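You operate a simulated robot arm through the tools that you are given. There is no shell and no other tool. Be economical: measure what you need, move in short steps, check, and stop when the job is done.

Carry out the task below with a simulated robot arm. There is one attempt and no reset: what you move stays moved.

Task
Put the tin marked "lentils" from the surface of the table on the pink plate and the tin that says "mint tea" on the blue plate.

The check looks at the end state, three seconds after you hand in, the way a careful person would. Anything else that was tipped, shoved, dropped, spilled or broken makes it a failure.

Robot
A 6-joint arm with a two-finger parallel gripper on a trunk, on a base that drives. Base frame: it is fixed to the floor where the robot stands at the start and does not move with it; the origin is under the middle of the robot, x ahead of it, y to its left, z up. Lengths are in m, angles in rad, forces in N, time in s.
Its first joint turns from -2.897 to 2.897 rad. Places, roughly: tin of lentils [1.75, 0, 0.75]; pink plate [2, -0.5, 0.75]; green tin [2, 0, 0.75]; blue plate [1.5, -0.25, 0.75]. Payload 3.43 kg.
The tool frame sits at the grasp point between the pads (the TCP): z along the fingers, y along the line on which they close. The tips reach 0.034 m beyond it. Largest opening 0.128 m; finger width 0.024, thickness 0.012; the body of the gripper, 0.048 by 0.13 m, starts 0.096 m behind the TCP.
Orientation is told as [roll, pitch, yaw] about the base's x, y, z axes, in that order, counted from this pose: with the fingers straight down and closing along the base's y, the tool's x points along the base's -x, its y along +y and its z along -z.

Tools
- The arm moves only by the tool arm_command. Its argument "motion" is a list of rows, each a list of 7 numbers: the turn, a rotation vector about the base's x, y, z in units of 8 degrees (1.0 is 8 degrees), then the shift along the base's x, y, z in units of 40 mm (1.0 is 40 mm), then the closure, from 0 (fully open) to 1 (shut). In form: [[wx, wy, wz, tx, ty, tz, gripper], ...]. A call has 1 to 8 rows; each row shifts and turns the commanded pose from where the row before left it. A call with a number of a shift or a turn outside -1 to 1 is refused whole. Rows are played at 5 a second. More than 0.05 m and 0.15 rad between two rows, or a gripper value outside its range, and nothing of the call is played. A pose out of reach is approached as far as the arm can. The call stops where the force on the tool passes 40 N (or 10 N more than at its start, if that is more) or the arm is blocked; 0.2 s more then pass. The fingers move at their own pace (about 0.153 m/s each) and stop on an object; they squeeze with about 23 N. The grip force told is the motor's: it shows also when the fingers shut on nothing. Time passes only in rows, and 0.2 s behind the last, so rows that do not move let the fingers close. It gives the time, the measured TCP pose, the force on the tool (base axes), the opening and the grip force at its end, in the units of the frame above (readings bear some noise).
- Cameras (640 x 400 px; columns grow to the right, rows downward): "scene" is now at [0.1727, 0.2026, 1.2323]; the picture's right is [-0.19, -0.98, 0.00], its down [-0.26, 0.05, -0.96] and it looks along [0.95, -0.18, -0.26] (base axes); focal length 290 px, centre (320, 200). "wrist" rides on the gripper at [0.076, -0.011, -0.16] in the tool frame; the picture's right is [0.15, 0.99, 0.00], its down [-0.88, 0.13, -0.46] and it looks along [-0.45, 0.07, 0.89] (tool axes); focal length 234 px, centre (320, 200). There is no depth. A picture from a camera that has moved, and an enlarged one, comes with that camera's place and axes in the base frame and with its lens.
- get_image(camera): a new picture of that camera. The clock stands still meanwhile.
- roll_base(legs): drives the robot by 1 to 6 legs, each [ahead, left, turn to the left] in m, m and rad, along the robot's own axes; the way and the turn of a leg run together, so that a leg with both is an arc; at most 1.5 m and 3.142 rad a leg. The arm and the cameras ride along, it lands a little off, and it stops where it bumps. It gives what a move gives.
- head_to(pan, tilt): turns the head with the scene camera to pan (to the left, within 2.496 rad either way) and tilt (down, from -0.506 to 1.204), counted from straight ahead of the robot. It gives what a move gives.
- zoom(camera, box): a new picture of the part [left, top, right, bottom] of that camera's present view, enlarged. The clock stands still meanwhile.
- sign_off(): hands the job in; it is judged then, once.

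Go step by step. Nothing tells you exact positions but the pictures and the camera data: compare them with the known pose of the tool, close in by small moves and look again before you grip or let go. The budget is 120 turns and 82 pictures, counting those below and the enlarged ones. Unless the task says otherwise, let go and move clear before handing in, and close with one line.

The tools are called after ">>>" by a JSON object that holds its "api" and its "payload". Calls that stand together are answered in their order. arm_command: Moves the arm, as the interface text tells. Its arguments: {"type":"object","properties":{"motion":{"type":"array","items":{"type":"array","items":{"type":"number"}}}},"required":["motion"]} The other tools are called the same way: roll_base (legs) drives the base; head_to (pan, tilt) turns the head that bears the scene camera; get_image (camera) takes a picture; zoom (camera, box) takes an enlarged picture of a part of a camera's view; sign_off () hands the job in.

At the start:

```text
time: 0.0
ee_pos: [0.7846, 0.0702, 0.9996]
ee_rot: [0.0, -0.001, 0.002]
contact_force: [-0.5, 0.3, 0.0]
opening: 0.1277
grip_force: 0.0
robot x, y, heading: [-0.006, -0.0037, -0.001]
head pan, tilt: [-0.188, 0.267]
```

scene: 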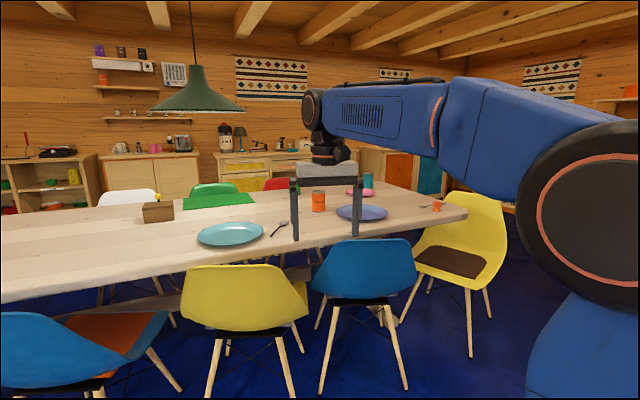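
wrist: 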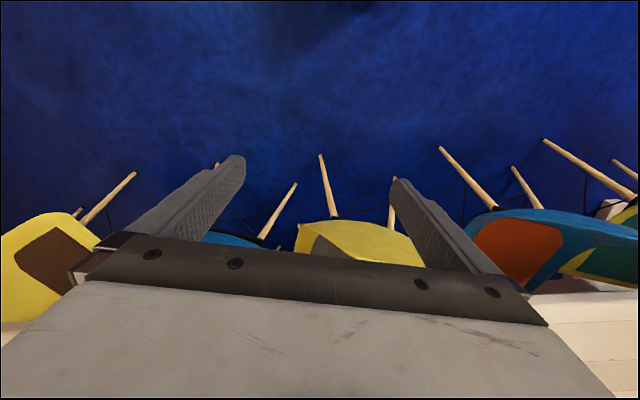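

I see a table ahead with chairs around it, a red tin near the middle and coloured plates. I'll zoom in to identify the tins and plates.

>>> {"api": "zoom", "payload": {"camera": "scene", "box": [280, 160, 480, 285]}}

>>> {"api": "zoom", "payload": {"camera": "scene", "box": [80, 160, 320, 310]}}

```text
3.20 times, centred on (380, 222) of scene
camera zoom: at [0.1727, 0.2026, 1.2323], right [-0.19, -0.98, 0.0], down [-0.26, 0.05, -0.96], along [0.95, -0.18, -0.26], focal length 928 px, centre (128, 128)
```

zoom: 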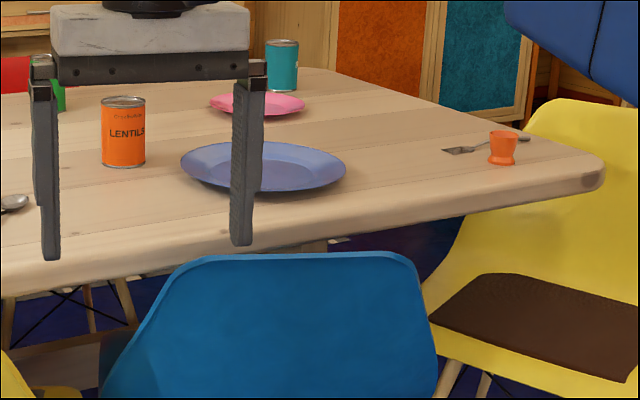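

```text
2.67 times, centred on (200, 235) of scene
camera zoom: at [0.1727, 0.2026, 1.2323], right [-0.19, -0.98, 0.0], down [-0.26, 0.05, -0.96], along [0.95, -0.18, -0.26], focal length 774 px, centre (640, 107)
```

zoom: 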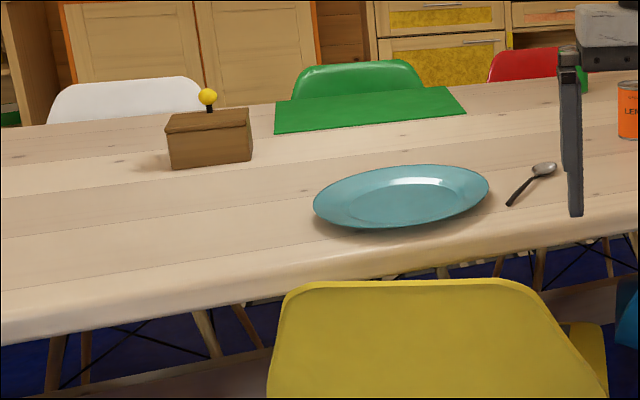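

The orange LENTILS tin stands near the table's middle, with the blue-violet plate to its right; a teal tin is behind the pink plate and a green tin is hidden by the gripper. I'll look around for access and for the labels.

>>> {"api": "head_to", "payload": {"pan": -0.7, "tilt": 0.5}}

>>> {"api": "get_image", "payload": {"camera": "scene"}}

>>> {"api": "head_to", "payload": {"pan": 0.1, "tilt": 0.9}}

>>> {"api": "get_image", "payload": {"camera": "scene"}}

```text
time: 0.9
ee_pos: [0.7849, 0.0705, 0.9998]
ee_rot: [0.0, -0.003, 0.001]
contact_force: [-0.6, 0.5, -0.5]
opening: 0.1282
grip_force: 0.1
robot x, y, heading: [-0.0014, 0.0031, -0.002]
head pan, tilt: [-0.7, 0.499]
```

```text
77 pictures are left
camera scene: at [0.1506, 0.1615, 1.2108], right [-0.64, -0.77, 0.0], down [-0.37, 0.31, -0.88], along [0.67, -0.57, -0.48], focal length 290 px, centre (320, 200)
```

scene: 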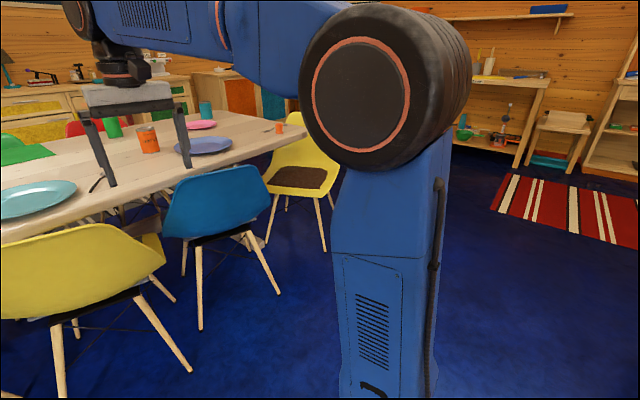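

```text
time: 2.1
ee_pos: [0.7845, 0.0716, 1.0002]
ee_rot: [-0.001, -0.001, -0.002]
contact_force: [0.2, 0.5, 0.3]
opening: 0.1278
grip_force: 0.1
robot x, y, heading: [-0.0032, -0.0015, -0.005]
head pan, tilt: [0.099, 0.901]
```

```text
76 pictures are left
camera scene: at [0.1561, 0.2275, 1.1769], right [0.1, -1.0, 0.0], down [-0.78, -0.08, -0.62], along [0.62, 0.06, -0.78], focal length 290 px, centre (320, 200)
```

scene: 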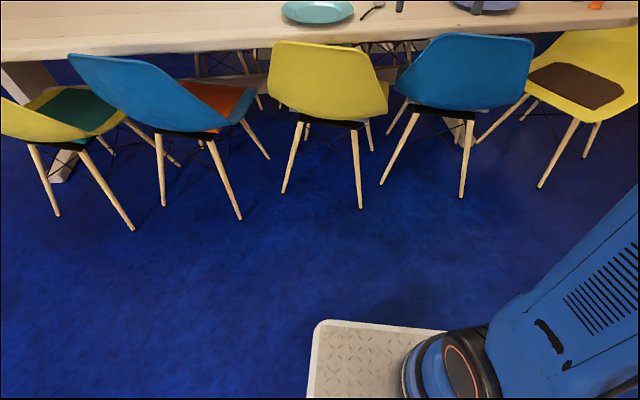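

The chairs block a frontal approach, so I'll likely stand sideways behind the blue chair for near objects and go round for far ones. Now I check the other tins' labels.

>>> {"api": "head_to", "payload": {"pan": -0.45, "tilt": 0.2}}

>>> {"api": "get_image", "payload": {"camera": "scene"}}

>>> {"api": "zoom", "payload": {"camera": "scene", "box": [180, 160, 340, 260]}}

```text
time: 3.1
ee_pos: [0.7846, 0.0713, 1.0003]
ee_rot: [0.001, -0.002, 0.001]
contact_force: [0.2, 0.5, -0.5]
opening: 0.128
grip_force: 0.1
robot x, y, heading: [-0.0003, -0.0009, 0.0]
head pan, tilt: [-0.45, 0.201]
```

```text
75 pictures are left
camera scene: at [0.1648, 0.1796, 1.2383], right [-0.43, -0.9, 0.0], down [-0.18, 0.09, -0.98], along [0.88, -0.43, -0.2], focal length 290 px, centre (320, 200)
```

scene: 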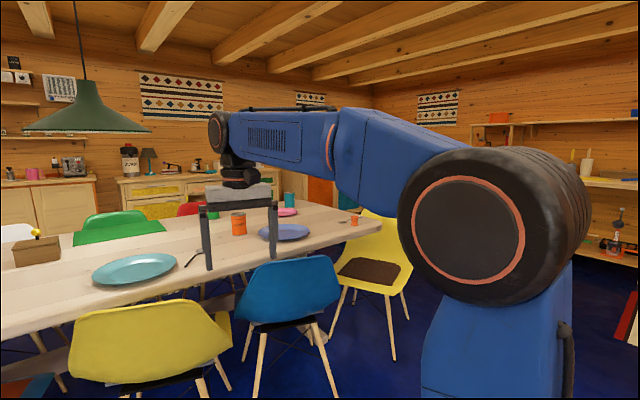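

```text
4.00 times, centred on (260, 210) of scene
camera zoom: at [0.1648, 0.1796, 1.2383], right [-0.43, -0.9, 0.0], down [-0.18, 0.09, -0.98], along [0.88, -0.43, -0.2], focal length 1160 px, centre (560, 160)
```

zoom: 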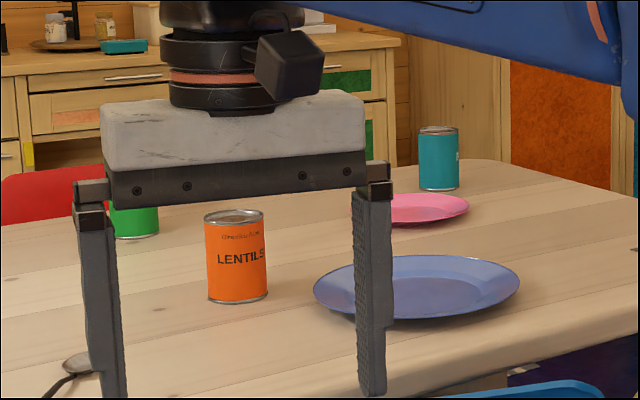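

The label of the teal tin faces away and the green one is hidden. I'll drive to a stance behind the blue chair, standing sideways (facing +y) so that the arm can reach over the chair.

>>> {"api": "roll_base", "payload": {"legs": [[0.35, -0.45, 0], [0, 0, 1.571]]}}

>>> {"api": "head_to", "payload": {"pan": -1.6, "tilt": 0.5}}

>>> {"api": "get_image", "payload": {"camera": "scene"}}

```text
time: 10.2
ee_pos: [0.3027, 0.3298, 1.0001]
ee_rot: [-0.002, -0.002, 1.532]
contact_force: [-0.2, 0.4, -0.5]
opening: 0.128
grip_force: 0.1
robot x, y, heading: [0.3402, -0.4562, 1.53]
head pan, tilt: [-0.45, 0.201]
```

```text
time: 11.5
ee_pos: [0.3012, 0.331, 0.9995]
ee_rot: [0.0, -0.001, 1.531]
contact_force: [0.4, 0.4, -0.9]
opening: 0.1281
grip_force: 0.2
robot x, y, heading: [0.3457, -0.4556, 1.53]
head pan, tilt: [-1.6, 0.499]
```

```text
73 pictures are left
camera scene: at [0.2181, -0.3743, 1.2108], right [-0.07, -1.0, 0.0], down [-0.48, 0.03, -0.88], along [0.88, -0.06, -0.48], focal length 290 px, centre (320, 200)
```

scene: 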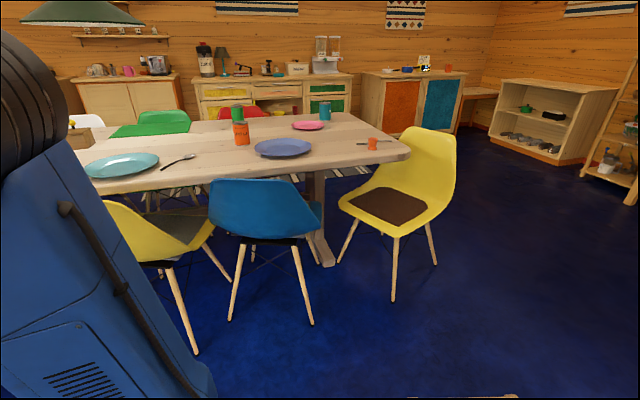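

A clear view now. I zoom on the tins, pink plate, and on the sideboard.

>>> {"api": "zoom", "payload": {"camera": "scene", "box": [220, 90, 348, 170]}}

>>> {"api": "zoom", "payload": {"camera": "scene", "box": [180, 25, 480, 210]}}

```text
5.00 times, centred on (284, 130) of scene
camera zoom: at [0.2181, -0.3743, 1.2108], right [-0.07, -1.0, 0.0], down [-0.48, 0.03, -0.88], along [0.88, -0.06, -0.48], focal length 1451 px, centre (500, 550)
```

zoom: 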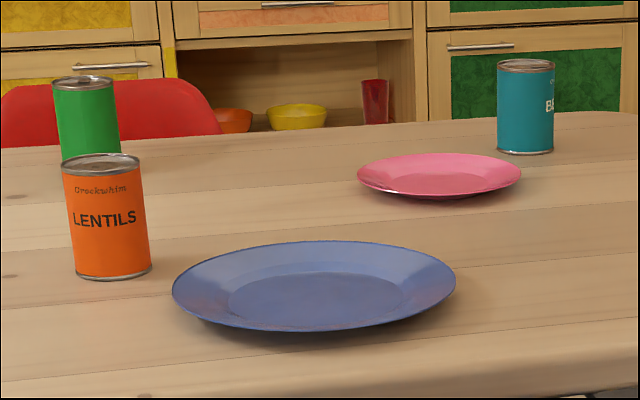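

```text
2.13 times, centred on (330, 118) of scene
camera zoom: at [0.2181, -0.3743, 1.2108], right [-0.07, -1.0, 0.0], down [-0.48, 0.03, -0.88], along [0.88, -0.06, -0.48], focal length 619 px, centre (299, 376)
```

zoom: 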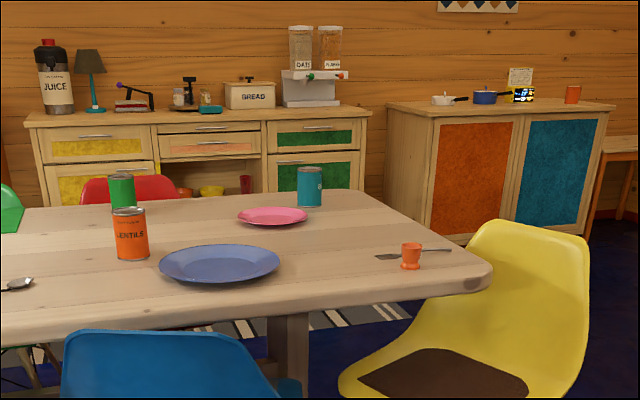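

Teal starts with "B…", so the green tin is probably mint tea (to verify later). Now I side-step up behind the blue chair.

>>> {"api": "roll_base", "payload": {"legs": [[0, -0.5, 0.04]]}}

>>> {"api": "head_to", "payload": {"pan": -1.5, "tilt": 0.7}}

>>> {"api": "get_image", "payload": {"camera": "scene"}}

```text
time: 14.5
ee_pos: [0.7789, 0.319, 1.0003]
ee_rot: [0.002, -0.002, 1.571]
contact_force: [-0.3, -0.2, -0.2]
opening: 0.1282
grip_force: 0.0
robot x, y, heading: [0.8504, -0.4693, 1.573]
head pan, tilt: [-1.6, 0.499]
```

```text
time: 15.2
ee_pos: [0.7788, 0.3187, 1.0005]
ee_rot: [0.001, -0.002, 1.572]
contact_force: [0.0, 0.4, 0.0]
opening: 0.1281
grip_force: 0.0
robot x, y, heading: [0.8502, -0.465, 1.571]
head pan, tilt: [-1.499, 0.7]
```

```text
70 pictures are left
camera scene: at [0.7161, -0.3799, 1.1931], right [0.07, -1.0, 0.0], down [-0.64, -0.05, -0.77], along [0.76, 0.05, -0.64], focal length 290 px, centre (320, 200)
```

scene: 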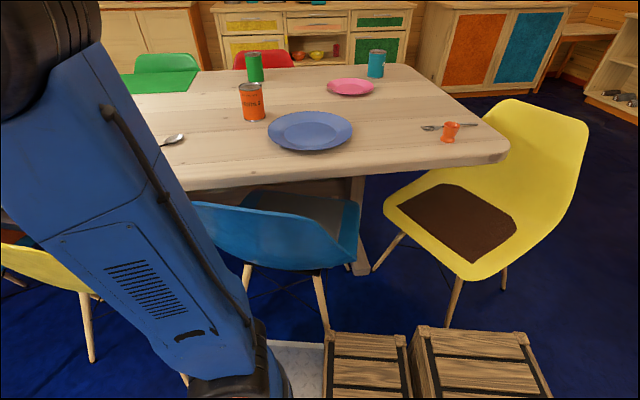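

Two crates sit on my rear deck, with everything clear. Lentils at about [1.69, -0.07]. I swing the arm over in small steps at the current height.

>>> {"api": "arm_command", "payload": {"motion": [[0, 0, -0.45, 0.95, -0.55, 0, 0], [0, 0, -0.45, 0.95, -0.55, 0, 0], [0, 0, -0.45, 0.95, -0.55, 0, 0], [0, 0, -0.45, 0.95, -0.55, 0, 0], [0, 0, -0.45, 0.95, -0.55, 0, 0], [0, 0, -0.45, 0.95, -0.55, 0, 0], [0, 0, -0.45, 0.95, -0.55, 0, 0], [0, 0, -0.45, 0.95, -0.55, 0, 0]]}}

>>> {"api": "arm_command", "payload": {"motion": [[0, 0, -0.45, 0.95, -0.55, 0, 0], [0, 0, -0.45, 0.95, -0.55, 0, 0], [0, 0, -0.45, 0.95, -0.55, 0, 0], [0, 0, -0.45, 0.95, -0.55, 0, 0], [0, 0, -0.45, 0.95, -0.55, 0, 0], [0, 0, -0.45, 0.95, -0.55, 0, 0], [0, 0, -0.45, 0.95, -0.55, 0, 0], [0, 0, -0.45, 0.95, -0.55, 0, 0]]}}

>>> {"api": "get_image", "payload": {"camera": "wrist"}}

>>> {"api": "get_image", "payload": {"camera": "scene"}}

```text
time: 17.0
ee_pos: [1.083, 0.1451, 0.9984]
ee_rot: [-0.001, -0.002, 1.07]
contact_force: [-0.6, -0.9, -0.5]
opening: 0.1281
grip_force: 0.0
robot x, y, heading: [0.8516, -0.464, 1.57]
head pan, tilt: [-1.499, 0.7]
```

```text
time: 18.8
ee_pos: [1.387, -0.0346, 1.0006]
ee_rot: [0.002, -0.002, 0.565]
contact_force: [1.0, -0.5, 0.6]
opening: 0.1281
grip_force: 0.0
robot x, y, heading: [0.8516, -0.4691, 1.572]
head pan, tilt: [-1.499, 0.7]
```

```text
69 pictures are left
camera wrist: at [1.3288, -0.0838, 1.1596], right [-0.65, 0.76, 0.0], down [0.67, 0.58, 0.46], along [0.35, 0.3, -0.89], focal length 234 px, centre (320, 200)
```

wrist: 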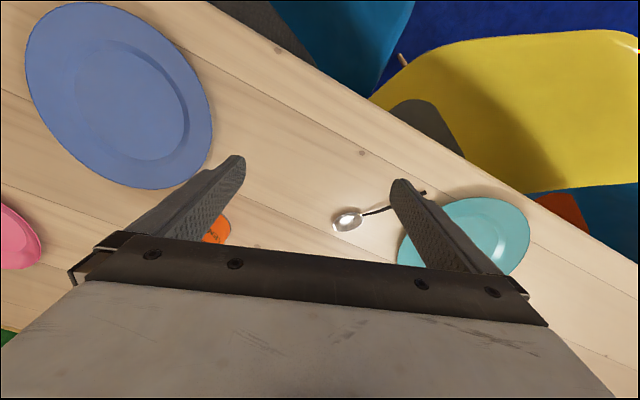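

```text
68 pictures are left
camera scene: at [0.7158, -0.3801, 1.193], right [0.07, -1.0, 0.0], down [-0.64, -0.05, -0.77], along [0.76, 0.06, -0.64], focal length 290 px, centre (320, 200)
```

scene: 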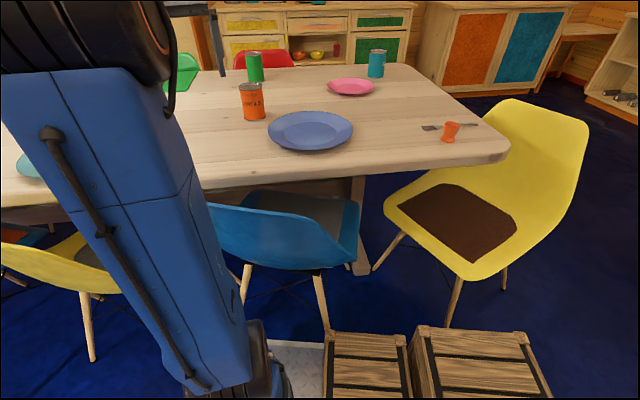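

The tin's orange side shows beside the left finger, consistent with a tin centre near [1.70, -0.07], about 0.085 wide and 0.12 tall. I move above it for a better look, still at height.

>>> {"api": "arm_command", "payload": {"motion": [[0, 0, -0.1, 0.9, -0.2, 0, 0], [0, 0, -0.1, 0.9, -0.2, 0, 0], [0, 0, -0.1, 0.9, -0.2, 0, 0], [0, 0, -0.1, 0.9, -0.2, 0, 0], [0, 0, -0.1, 0.9, -0.1, 0, 0]]}}

>>> {"api": "get_image", "payload": {"camera": "wrist"}}

>>> {"api": "get_image", "payload": {"camera": "scene"}}

```text
time: 20.0
ee_pos: [1.5652, -0.0722, 1.0012]
ee_rot: [-0.001, -0.004, 0.495]
contact_force: [-0.9, -0.4, 2.1]
opening: 0.128
grip_force: 0.0
robot x, y, heading: [0.8524, -0.4638, 1.574]
head pan, tilt: [-1.499, 0.7]
```

```text
67 pictures are left
camera wrist: at [1.503, -0.1171, 1.1603], right [-0.6, 0.8, 0.0], down [0.71, 0.53, 0.46], along [0.37, 0.27, -0.89], focal length 234 px, centre (320, 200)
```

wrist: 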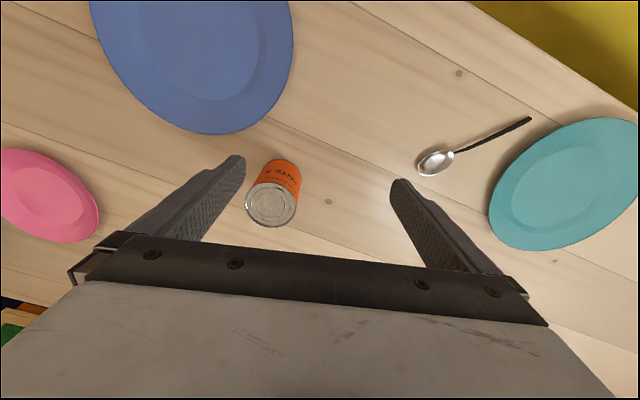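

```text
66 pictures are left
camera scene: at [0.7157, -0.3801, 1.193], right [0.07, -1.0, 0.0], down [-0.64, -0.05, -0.77], along [0.76, 0.06, -0.64], focal length 290 px, centre (320, 200)
```

scene: 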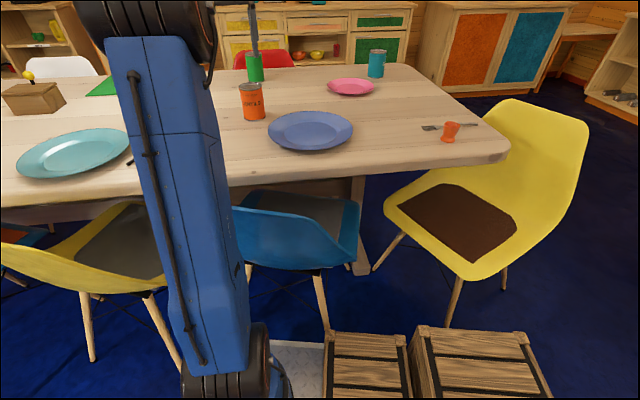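

Tin top centre computes to about [1.68, -0.077], diameter ≈0.076. I centre over it, and check before descending.

>>> {"api": "arm_command", "payload": {"motion": [[0, 0, 0, 0.96, -0.04, 0, 0], [0, 0, 0, 0.96, -0.04, 0, 0], [0, 0, 0, 0.96, -0.04, 0, 0], [0, 0, 0, 0, 0, -0.6, 0], [0, 0, 0, 0, 0, -0.6, 0]]}}

>>> {"api": "get_image", "payload": {"camera": "wrist"}}

>>> {"api": "get_image", "payload": {"camera": "scene"}}

```text
time: 21.2
ee_pos: [1.6807, -0.0774, 0.9522]
ee_rot: [0.0, -0.002, 0.496]
contact_force: [-0.1, 0.4, -0.4]
opening: 0.1282
grip_force: 0.1
robot x, y, heading: [0.8525, -0.4654, 1.575]
head pan, tilt: [-1.499, 0.7]
```

```text
65 pictures are left
camera wrist: at [1.6188, -0.1226, 1.111], right [-0.6, 0.8, 0.0], down [0.71, 0.53, 0.46], along [0.37, 0.27, -0.89], focal length 234 px, centre (320, 200)
```

wrist: 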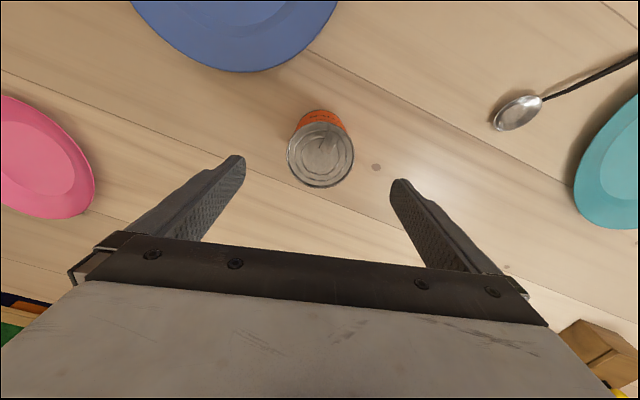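

```text
64 pictures are left
camera scene: at [0.7163, -0.3799, 1.193], right [0.07, -1.0, 0.0], down [-0.64, -0.05, -0.76], along [0.76, 0.05, -0.64], focal length 290 px, centre (320, 200)
```

scene: 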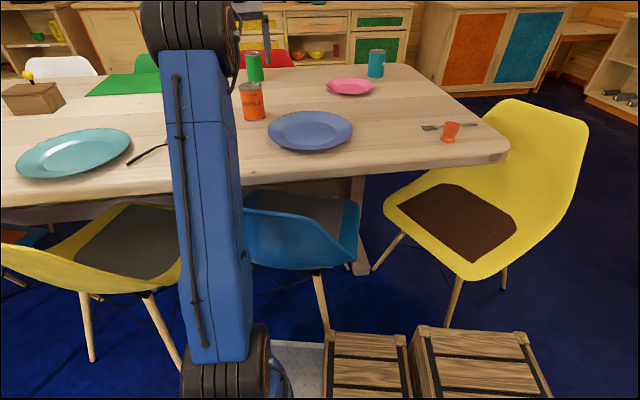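

The tin is well centred between the fingers. I descend to z≈0.808 and close.

>>> {"api": "arm_command", "payload": {"motion": [[0, 0, 0, 0, 0, -0.9, 0], [0, 0, 0, 0, 0, -0.9, 0], [0, 0, 0, 0, 0, -0.9, 0], [0, 0, 0, 0, 0, -0.9, 0], [0, 0, 0, 0, 0, 0, 0.5], [0, 0, 0, 0, 0, 0, 1], [0, 0, 0, 0, 0, 0, 1], [0, 0, 0, 0, 0, 0, 1]]}}

>>> {"api": "get_image", "payload": {"camera": "wrist"}}

```text
time: 23.0
ee_pos: [1.6839, -0.0751, 0.8079]
ee_rot: [-0.001, -0.001, 0.494]
contact_force: [-1.7, 0.5, -0.3]
opening: 0.0747
grip_force: 22.3
robot x, y, heading: [0.8514, -0.4681, 1.574]
head pan, tilt: [-1.499, 0.7]
```

```text
63 pictures are left
camera wrist: at [1.6209, -0.121, 0.9686], right [-0.6, 0.8, 0.0], down [0.71, 0.53, 0.46], along [0.37, 0.27, -0.89], focal length 234 px, centre (320, 200)
```

wrist: 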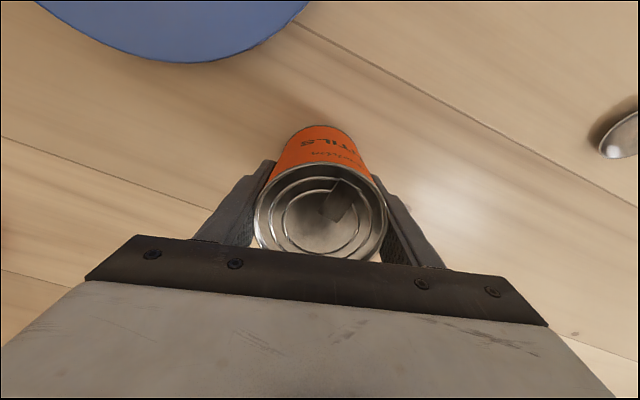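

Gripped: the opening is 0.075 with force. I lift straight up, then retract the arm somewhat.

>>> {"api": "arm_command", "payload": {"motion": [[0, 0, 0, 0, 0, 0.5, 1], [0, 0, 0, 0, 0, 0.9, 1], [0, 0, 0, 0, 0, 0.9, 1], [0, 0, 0, 0, 0, 0.9, 1], [0, 0, 0, 0, 0, 0.9, 1], [0, 0, 0, 0, 0, 0.9, 1]]}}

>>> {"api": "arm_command", "payload": {"motion": [[0, 0, 0, -0.9, -0.38, 0, 1], [0, 0, 0, -0.9, -0.38, 0, 1], [0, 0, 0, -0.9, -0.38, 0, 1], [0, 0, 0, -0.9, -0.38, 0, 1], [0, 0, 0, -0.9, -0.38, 0, 1], [0, 0, 0, -0.9, -0.38, 0, 1], [0, 0, 0, -0.9, -0.38, 0, 1]]}}

>>> {"api": "get_image", "payload": {"camera": "wrist"}}

```text
time: 24.4
ee_pos: [1.6835, -0.0735, 1.0059]
ee_rot: [-0.001, 0.0, 0.495]
contact_force: [0.0, 0.7, -4.2]
opening: 0.0749
grip_force: 23.0
robot x, y, heading: [0.8495, -0.4664, 1.571]
head pan, tilt: [-1.499, 0.7]
```

```text
time: 26.0
ee_pos: [1.432, -0.1836, 1.0065]
ee_rot: [-0.001, 0.0, 0.496]
contact_force: [1.7, 0.5, -5.3]
opening: 0.0748
grip_force: 23.1
robot x, y, heading: [0.85, -0.4659, 1.569]
head pan, tilt: [-1.499, 0.7]
```

```text
62 pictures are left
camera wrist: at [1.3695, -0.2275, 1.166], right [-0.6, 0.8, 0.0], down [0.71, 0.53, 0.46], along [0.36, 0.27, -0.89], focal length 234 px, centre (320, 200)
```

wrist: 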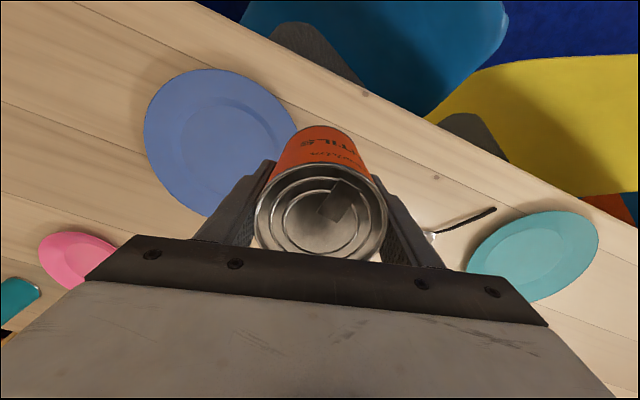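

The tin is held. I back off from the chairs, then move along -y well past the yellow chair.

>>> {"api": "roll_base", "payload": {"legs": [[0, 0.4, 0], [-1.45, 0, 0]]}}

>>> {"api": "head_to", "payload": {"pan": -1.2, "tilt": 0.5}}

>>> {"api": "get_image", "payload": {"camera": "scene"}}

>>> {"api": "head_to", "payload": {"pan": -2.0, "tilt": 0.4}}

>>> {"api": "get_image", "payload": {"camera": "scene"}}

```text
time: 35.4
ee_pos: [1.0235, -1.6326, 1.0078]
ee_rot: [-0.001, -0.002, 0.503]
contact_force: [0.5, 0.3, -4.2]
opening: 0.0747
grip_force: 22.7
robot x, y, heading: [0.448, -1.9192, 1.579]
head pan, tilt: [-1.499, 0.7]
```

```text
time: 36.2
ee_pos: [1.0231, -1.6323, 1.0075]
ee_rot: [-0.002, -0.001, 0.503]
contact_force: [0.8, 0.1, -3.6]
opening: 0.0747
grip_force: 22.9
robot x, y, heading: [0.4439, -1.9156, 1.577]
head pan, tilt: [-1.201, 0.499]
```

```text
61 pictures are left
camera scene: at [0.3099, -1.8076, 1.2107], right [0.37, -0.93, 0.0], down [-0.45, -0.18, -0.88], along [0.82, 0.32, -0.48], focal length 290 px, centre (320, 200)
```

scene: 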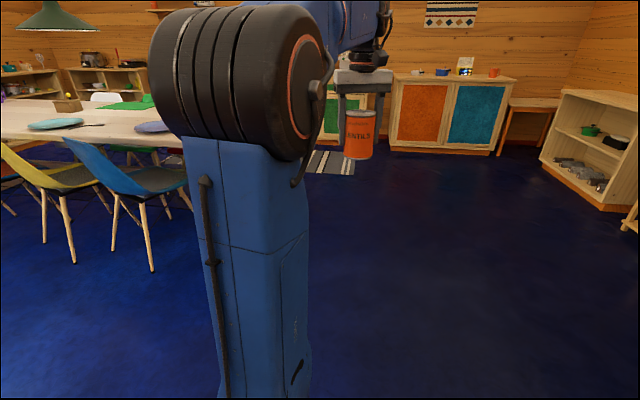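

```text
time: 37.3
ee_pos: [1.0239, -1.6326, 1.0076]
ee_rot: [0.001, -0.002, 0.502]
contact_force: [0.1, 0.7, -4.2]
opening: 0.0743
grip_force: 22.8
robot x, y, heading: [0.4397, -1.9199, 1.577]
head pan, tilt: [-2.0, 0.4]
```

```text
60 pictures are left
camera scene: at [0.3097, -1.879, 1.2199], right [-0.41, -0.91, 0.0], down [-0.36, 0.16, -0.92], along [0.84, -0.38, -0.39], focal length 290 px, centre (320, 200)
```

scene: 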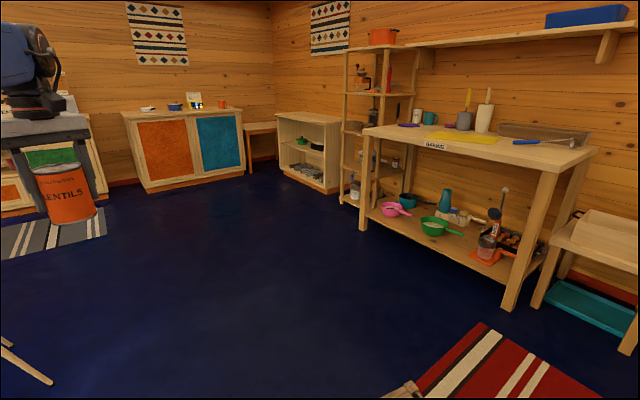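

The floor to the right is clear. I drive in +x past the table end, keeping at y≈-1.9, then look toward the far side.

>>> {"api": "roll_base", "payload": {"legs": [[0, -1.5, 0], [0, -0.9, 0]]}}

>>> {"api": "head_to", "payload": {"pan": 0.1, "tilt": 0.45}}

>>> {"api": "get_image", "payload": {"camera": "scene"}}

```text
time: 49.1
ee_pos: [3.4428, -1.6354, 1.0076]
ee_rot: [-0.001, -0.002, 0.498]
contact_force: [-0.4, -0.1, -3.5]
opening: 0.0743
grip_force: 23.2
robot x, y, heading: [2.864, -1.9237, 1.576]
head pan, tilt: [-2.0, 0.4]
```

```text
time: 51.1
ee_pos: [3.4435, -1.6365, 1.0067]
ee_rot: [0.0, -0.002, 0.499]
contact_force: [0.2, -0.2, -4.9]
opening: 0.0743
grip_force: 23.3
robot x, y, heading: [2.8626, -1.9214, 1.579]
head pan, tilt: [0.099, 0.45]
```

```text
59 pictures are left
camera scene: at [2.6351, -1.752, 1.2152], right [0.99, 0.1, 0.0], down [0.04, -0.43, -0.9], along [-0.09, 0.9, -0.44], focal length 290 px, centre (320, 200)
```

scene: 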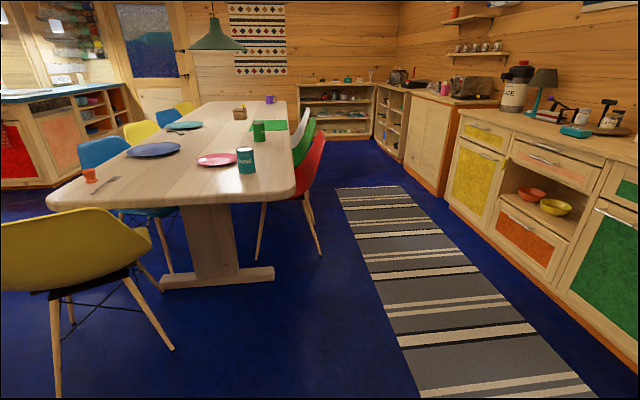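

I now see the free lane on the far side, right of the red chair. First I zoom on the green and teal tins' labels.

>>> {"api": "zoom", "payload": {"camera": "scene", "box": [190, 110, 318, 190]}}

>>> {"api": "zoom", "payload": {"camera": "scene", "box": [240, 115, 280, 140]}}

>>> {"api": "zoom", "payload": {"camera": "scene", "box": [290, 60, 450, 160]}}

```text
5.00 times, centred on (254, 150) of scene
camera zoom: at [2.6351, -1.752, 1.2152], right [0.99, 0.1, 0.0], down [0.04, -0.43, -0.9], along [-0.09, 0.9, -0.44], focal length 1451 px, centre (650, 450)
```

zoom: 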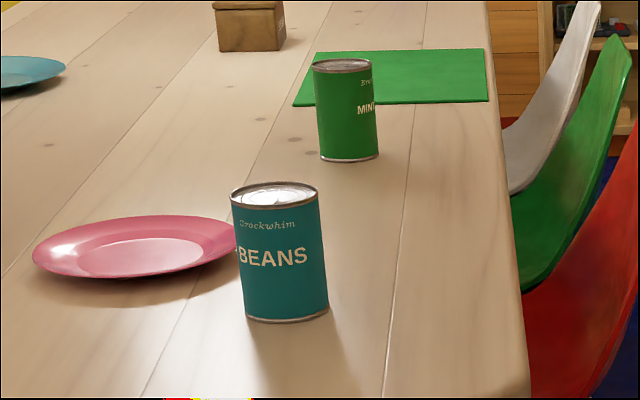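

```text
16.00 times, centred on (260, 128) of scene
camera zoom: at [2.6351, -1.752, 1.2152], right [0.99, 0.1, 0.0], down [0.04, -0.43, -0.9], along [-0.09, 0.9, -0.44], focal length 4642 px, centre (1280, 1360)
```

zoom: 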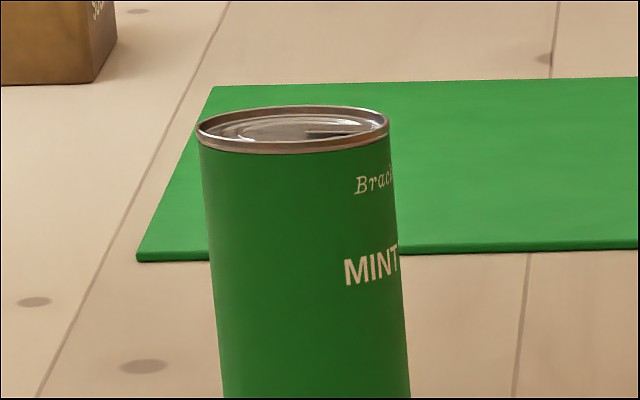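

```text
4.00 times, centred on (370, 110) of scene
camera zoom: at [2.6351, -1.752, 1.2152], right [0.99, 0.1, 0.0], down [0.04, -0.43, -0.9], along [-0.09, 0.9, -0.44], focal length 1160 px, centre (120, 560)
```

zoom: 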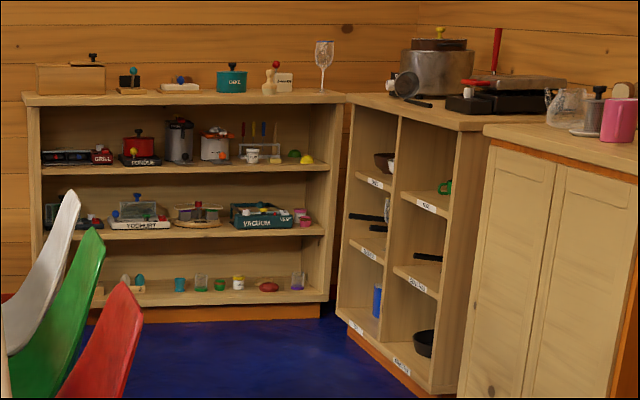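

Teal is BEANS; green says "MINT…", to be read fully later. Now I turn to face the table (-x) while still clear of it.

>>> {"api": "roll_base", "payload": {"legs": [[0, 0, 1.565]]}}

```text
time: 55.4
ee_pos: [2.5752, -1.3437, 1.0069]
ee_rot: [-0.001, -0.003, 2.075]
contact_force: [0.4, -0.3, -4.4]
opening: 0.0743
grip_force: 23.4
robot x, y, heading: [2.8626, -1.9254, -3.134]
head pan, tilt: [0.099, 0.45]
```

I swing the arm to point ahead (-x).

>>> {"api": "arm_command", "payload": {"motion": [[0, 0, 0.5, -0.6, -0.92, 0, 1], [0, 0, 0.5, -0.6, -0.92, 0, 1], [0, 0, 0.5, -0.6, -0.92, 0, 1], [0, 0, 0.5, -0.6, -0.92, 0, 1], [0, 0, 0.5, -0.6, -0.92, 0, 1], [0, 0, 0.5, -0.6, -0.92, 0, 1], [0, 0, 0.5, -0.6, -0.92, 0, 1]]}}

>>> {"api": "arm_command", "payload": {"motion": [[0, 0, 0.5, -0.6, -0.92, 0, 1], [0, 0, 0.5, -0.6, -0.92, 0, 1], [0, 0, 0.5, -0.6, -0.92, 0, 1], [0, 0, 0.5, -0.6, -0.92, 0, 1], [0, 0, 0.5, -0.6, -0.92, 0, 1], [0, 0, 0.5, -0.6, -0.92, 0, 1]]}}

>>> {"api": "head_to", "payload": {"pan": -0.75, "tilt": 0.55}}

>>> {"api": "get_image", "payload": {"camera": "scene"}}

```text
time: 57.0
ee_pos: [2.407, -1.6042, 1.0059]
ee_rot: [0.0, 0.0, 2.564]
contact_force: [-0.8, 0.1, -4.6]
opening: 0.074
grip_force: 22.5
robot x, y, heading: [2.8594, -1.919, -3.136]
head pan, tilt: [0.099, 0.45]
```

```text
time: 58.4
ee_pos: [2.2627, -1.8286, 1.008]
ee_rot: [0.0, -0.003, 2.982]
contact_force: [0.4, -0.5, -4.1]
opening: 0.0741
grip_force: 22.9
robot x, y, heading: [2.8664, -1.9236, -3.131]
head pan, tilt: [0.099, 0.45]
```

```text
time: 59.5
ee_pos: [2.2622, -1.8272, 1.0085]
ee_rot: [-0.001, -0.004, 2.984]
contact_force: [-0.2, 1.2, -4.6]
opening: 0.0738
grip_force: 23.1
robot x, y, heading: [2.8646, -1.9243, -3.133]
head pan, tilt: [-0.75, 0.55]
```

```text
55 pictures are left
camera scene: at [2.7201, -2.0827, 1.2062], right [0.68, 0.74, 0.0], down [0.39, -0.35, -0.85], along [-0.63, 0.58, -0.52], focal length 290 px, centre (320, 200)
```

scene: 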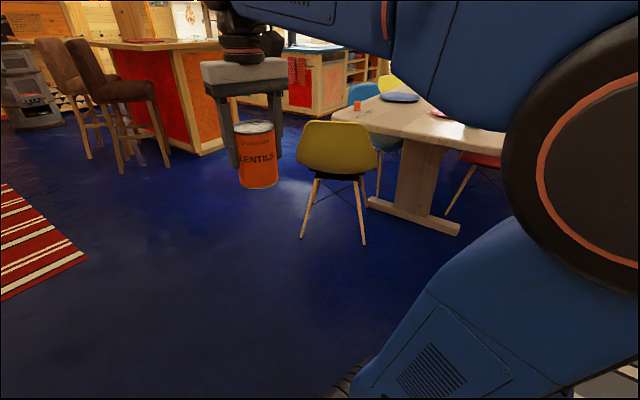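

Path clear. I side-step +y along the table's end to the far-side lane.

>>> {"api": "roll_base", "payload": {"legs": [[0, -1.4, 0]]}}

>>> {"api": "get_image", "payload": {"camera": "wrist"}}

>>> {"api": "head_to", "payload": {"pan": 0.0, "tilt": 0.7}}

>>> {"api": "get_image", "payload": {"camera": "scene"}}

```text
time: 66.5
ee_pos: [2.2593, -0.417, 1.0098]
ee_rot: [0.001, -0.001, 2.971]
contact_force: [-0.2, -0.5, -4.3]
opening: 0.0742
grip_force: 22.8
robot x, y, heading: [2.8621, -0.5174, 3.137]
head pan, tilt: [-0.75, 0.55]
```

```text
54 pictures are left
camera wrist: at [2.3359, -0.419, 1.1675], right [-0.02, -1.0, 0.0], down [-0.89, 0.02, 0.46], along [-0.46, 0.01, -0.89], focal length 234 px, centre (320, 200)
```

wrist: 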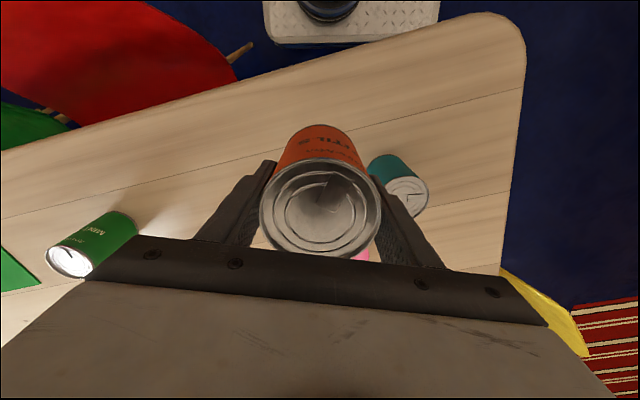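

```text
time: 67.6
ee_pos: [2.2616, -0.4174, 1.0086]
ee_rot: [0.0, -0.002, 2.97]
contact_force: [0.4, -0.4, -4.5]
opening: 0.0742
grip_force: 23.2
robot x, y, heading: [2.8601, -0.5201, 3.138]
head pan, tilt: [0.0, 0.7]
```

```text
53 pictures are left
camera scene: at [2.6951, -0.7397, 1.193], right [0.0, 1.0, 0.0], down [0.64, 0.0, -0.76], along [-0.76, 0.0, -0.64], focal length 290 px, centre (320, 200)
```

scene: 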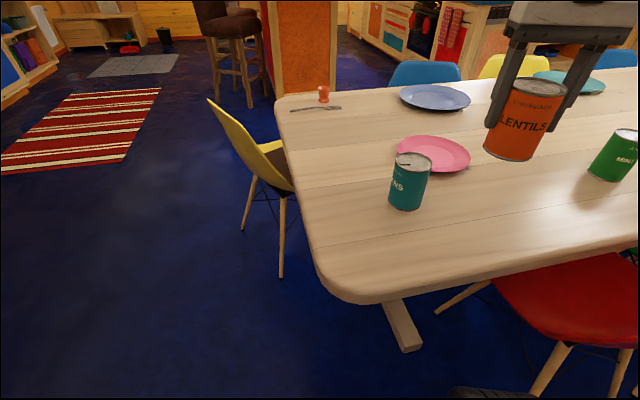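

The pink plate is at about [1.97, -0.41] and the green tin at [2.07, 0.03]. I move the lentils over the plate at height and read the green label.

>>> {"api": "arm_command", "payload": {"motion": [[0, 0, 0, -0.9, 0, 0, 1], [0, 0, 0, -0.9, 0, 0, 1], [0, 0, 0, -0.9, 0, 0, 1], [0, 0, 0, -0.9, 0, 0, 1], [0, 0, 0, -0.9, 0, 0, 1], [0, 0, 0, -0.9, 0, 0, 1], [0, 0, 0, -0.9, 0, 0, 1], [0, 0, 0, -0.9, 0, 0, 1]]}}

>>> {"api": "get_image", "payload": {"camera": "wrist"}}

>>> {"api": "get_image", "payload": {"camera": "scene"}}

>>> {"api": "zoom", "payload": {"camera": "scene", "box": [576, 115, 640, 190]}}

```text
time: 69.4
ee_pos: [1.9723, -0.4139, 1.0058]
ee_rot: [0.0, -0.003, 2.969]
contact_force: [1.3, -0.5, -3.1]
opening: 0.0741
grip_force: 23.7
robot x, y, heading: [2.86, -0.5224, 3.138]
head pan, tilt: [0.0, 0.7]
```

```text
52 pictures are left
camera wrist: at [2.0484, -0.4146, 1.1643], right [-0.02, -1.0, 0.0], down [-0.89, 0.02, 0.46], along [-0.46, 0.01, -0.89], focal length 234 px, centre (320, 200)
```

wrist: 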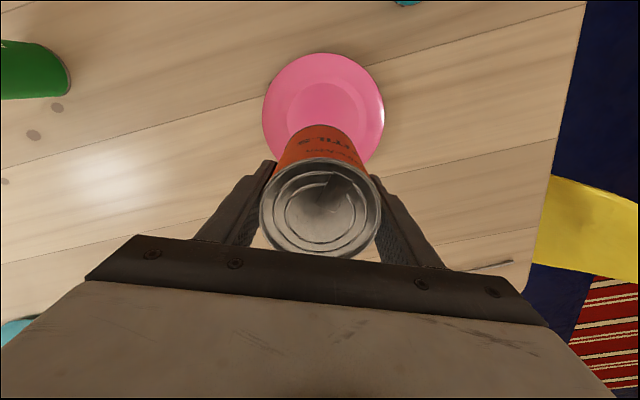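

```text
51 pictures are left
camera scene: at [2.6955, -0.7398, 1.1931], right [0.0, 1.0, 0.0], down [0.64, 0.0, -0.77], along [-0.77, 0.0, -0.64], focal length 290 px, centre (320, 200)
```

scene: 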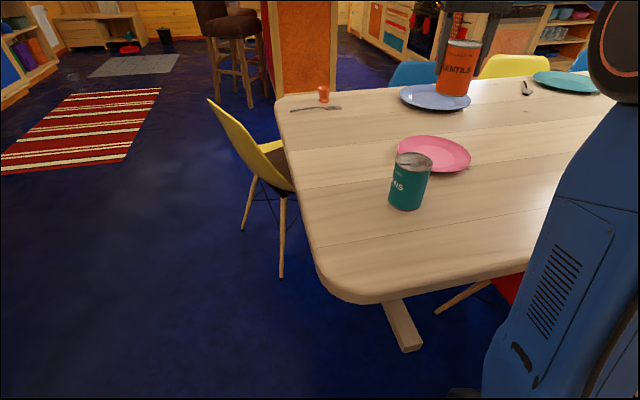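

```text
5.33 times, centred on (608, 152) of scene
camera zoom: at [2.6955, -0.7398, 1.1931], right [0.0, 1.0, 0.0], down [0.64, 0.0, -0.77], along [-0.77, 0.0, -0.64], focal length 1547 px, centre (-1216, 453)
```

zoom: 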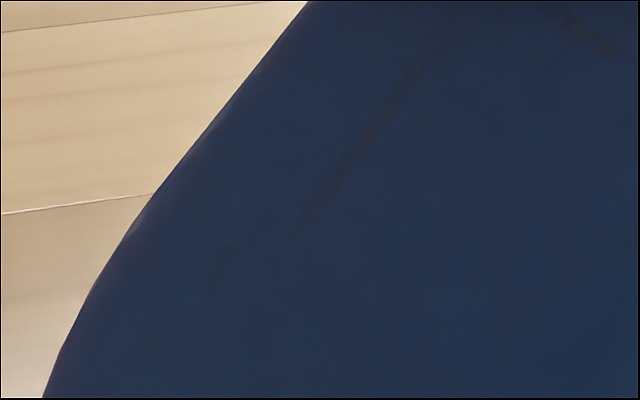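

The plate's centre computes to about [1.99, -0.415], radius ≈0.1. I shift 18 mm and lower to just above it.

>>> {"api": "arm_command", "payload": {"motion": [[0, 0, 0, 0.45, -0.03, -0.3, 1], [0, 0, 0, 0, 0, -0.8, 1], [0, 0, 0, 0, 0, -0.8, 1], [0, 0, 0, 0, 0, -0.8, 1], [0, 0, 0, 0, 0, -0.8, 1], [0, 0, 0, 0, 0, -0.7, 1]]}}

>>> {"api": "get_image", "payload": {"camera": "wrist"}}

>>> {"api": "zoom", "payload": {"camera": "scene", "box": [360, 90, 520, 190]}}

```text
time: 70.8
ee_pos: [1.9918, -0.4191, 0.8412]
ee_rot: [0.0, 0.0, 2.969]
contact_force: [-0.1, -0.2, -4.8]
opening: 0.074
grip_force: 22.7
robot x, y, heading: [2.8608, -0.5173, 3.136]
head pan, tilt: [0.0, 0.7]
```

```text
49 pictures are left
camera wrist: at [2.0679, -0.4201, 1.0005], right [-0.02, -1.0, 0.0], down [-0.89, 0.02, 0.46], along [-0.46, 0.01, -0.89], focal length 234 px, centre (320, 200)
```

wrist: 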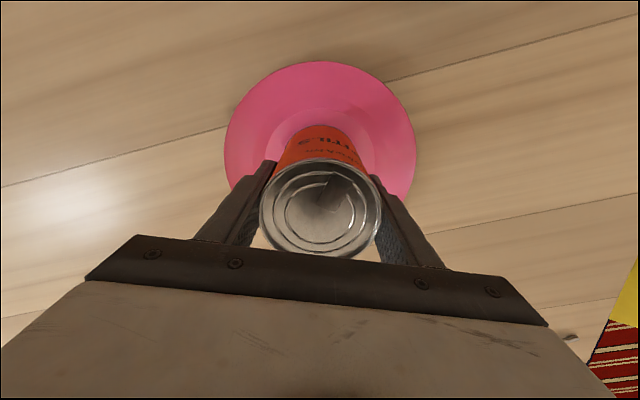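

```text
4.00 times, centred on (440, 140) of scene
camera zoom: at [2.6951, -0.7397, 1.193], right [0.0, 1.0, 0.0], down [0.64, 0.0, -0.76], along [-0.76, 0.0, -0.64], focal length 1160 px, centre (-160, 440)
```

zoom: 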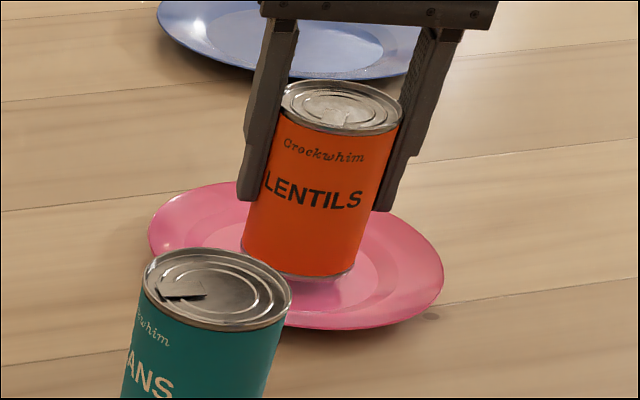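

The tin is well centred over the plate. I lower in small steps until contact.

>>> {"api": "arm_command", "payload": {"motion": [[0, 0, 0, 0, 0, -0.2, 1], [0, 0, 0, 0, 0, -0.15, 1], [0, 0, 0, 0, 0, 0, 1]]}}

>>> {"api": "zoom", "payload": {"camera": "scene", "box": [360, 90, 520, 190]}}

```text
time: 71.6
ee_pos: [1.9907, -0.4187, 0.8293]
ee_rot: [0.001, -0.001, 2.971]
contact_force: [-2.5, -0.6, 6.0]
opening: 0.074
grip_force: 22.4
robot x, y, heading: [2.8584, -0.5179, 3.139]
head pan, tilt: [0.0, 0.7]
```

```text
4.00 times, centred on (440, 140) of scene
camera zoom: at [2.6953, -0.7398, 1.193], right [0.0, 1.0, 0.0], down [0.64, 0.0, -0.76], along [-0.76, 0.0, -0.64], focal length 1160 px, centre (-160, 440)
```

zoom: 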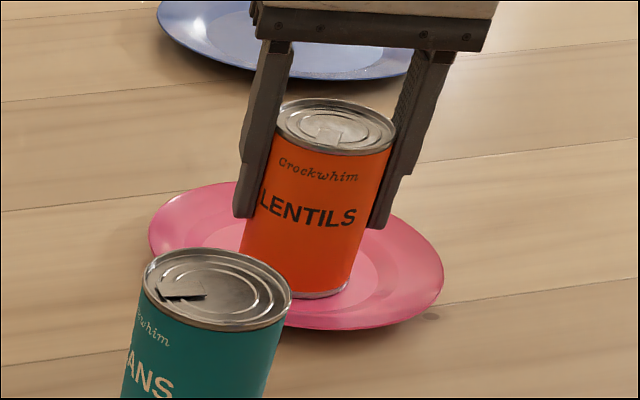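

Contact felt (the load reversed). I check closely whether the tin sits flat in the well before releasing.

>>> {"api": "zoom", "payload": {"camera": "scene", "box": [392, 128, 480, 183]}}

>>> {"api": "get_image", "payload": {"camera": "wrist"}}

```text
7.27 times, centred on (436, 156) of scene
camera zoom: at [2.6953, -0.7398, 1.193], right [0.0, 1.0, 0.0], down [0.64, 0.0, -0.76], along [-0.76, 0.0, -0.64], focal length 2110 px, centre (-524, 524)
```

zoom: 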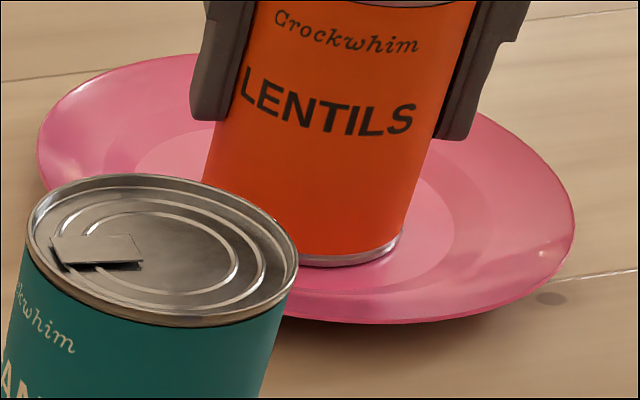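

```text
45 pictures are left
camera wrist: at [2.0677, -0.4198, 0.9872], right [-0.02, -1.0, 0.0], down [-0.89, 0.02, 0.46], along [-0.46, 0.01, -0.89], focal length 234 px, centre (320, 200)
```

wrist: 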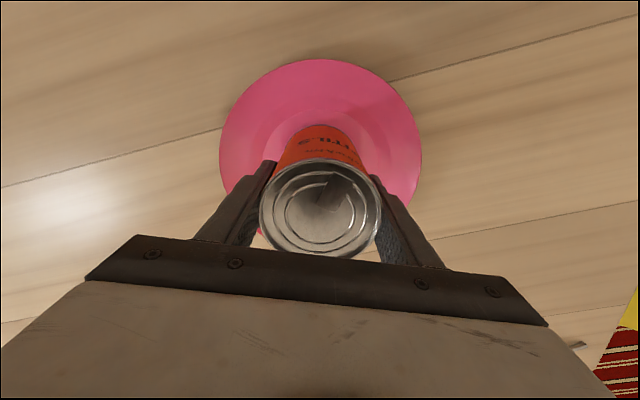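

The tin is inside the well but about 1 cm toward my side. I lift slightly, shift -x by 9 mm, lower again and release.

>>> {"api": "arm_command", "payload": {"motion": [[0, 0, 0, 0, 0, 0.25, 1], [0, 0, 0, -0.22, 0, 0, 1], [0, 0, 0, 0, 0, -0.12, 1], [0, 0, 0, 0, 0, -0.1, 1], [0, 0, 0, 0, 0, 0, 1]]}}

>>> {"api": "zoom", "payload": {"camera": "scene", "box": [392, 128, 480, 183]}}

```text
time: 72.8
ee_pos: [1.9809, -0.4197, 0.8277]
ee_rot: [0.001, -0.001, 2.97]
contact_force: [-0.4, 0.1, -4.4]
opening: 0.0739
grip_force: 23.2
robot x, y, heading: [2.8563, -0.5212, 3.138]
head pan, tilt: [0.0, 0.7]
```

```text
7.27 times, centred on (436, 156) of scene
camera zoom: at [2.695, -0.7397, 1.193], right [0.0, 1.0, 0.0], down [0.64, 0.0, -0.76], along [-0.76, 0.0, -0.64], focal length 2110 px, centre (-524, 524)
```

zoom: 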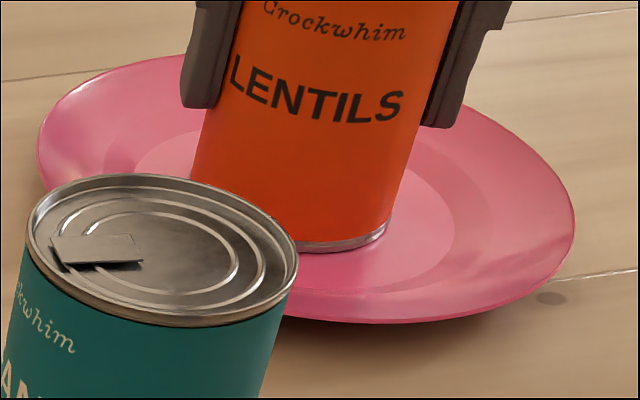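

Now centred, and not yet touching, so the earlier contact was the slope. I lower a few more millimetres.

>>> {"api": "arm_command", "payload": {"motion": [[0, 0, 0, 0, 0, -0.1, 1], [0, 0, 0, 0, 0, -0.1, 1], [0, 0, 0, 0, 0, 0, 1]]}}

```text
time: 73.6
ee_pos: [1.9825, -0.4184, 0.82]
ee_rot: [0.001, -0.002, 2.97]
contact_force: [-2.0, -1.0, 18.0]
opening: 0.0737
grip_force: 23.2
robot x, y, heading: [2.8592, -0.5214, 3.141]
head pan, tilt: [0.0, 0.7]
```

Firm contact. I ease off 2 mm, and open.

>>> {"api": "arm_command", "payload": {"motion": [[0, 0, 0, 0, 0, 0.05, 1], [0, 0, 0, 0, 0, 0, 0.6], [0, 0, 0, 0, 0, 0, 0], [0, 0, 0, 0, 0, 0, 0]]}}

>>> {"api": "zoom", "payload": {"camera": "scene", "box": [372, 90, 500, 183]}}

>>> {"api": "get_image", "payload": {"camera": "wrist"}}

```text
time: 74.6
ee_pos: [1.9817, -0.4197, 0.8216]
ee_rot: [-0.001, -0.002, 2.969]
contact_force: [0.3, 0.0, -0.7]
opening: 0.1282
grip_force: 0.0
robot x, y, heading: [2.8573, -0.5224, 3.137]
head pan, tilt: [0.0, 0.7]
```

```text
4.30 times, centred on (436, 136) of scene
camera zoom: at [2.6951, -0.7397, 1.193], right [0.0, 1.0, 0.0], down [0.64, 0.0, -0.76], along [-0.76, 0.0, -0.64], focal length 1248 px, centre (-179, 473)
```

zoom: 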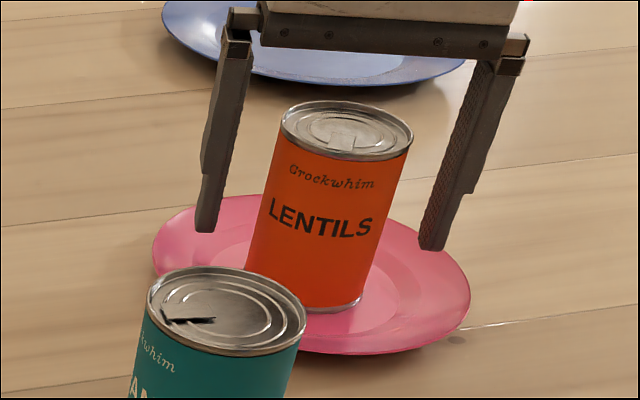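

```text
42 pictures are left
camera wrist: at [2.0579, -0.4199, 0.9809], right [-0.02, -1.0, 0.0], down [-0.89, 0.02, 0.46], along [-0.46, 0.01, -0.89], focal length 234 px, centre (320, 200)
```

wrist: 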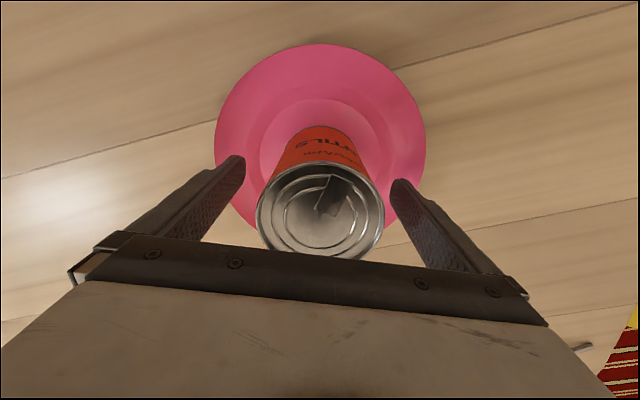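

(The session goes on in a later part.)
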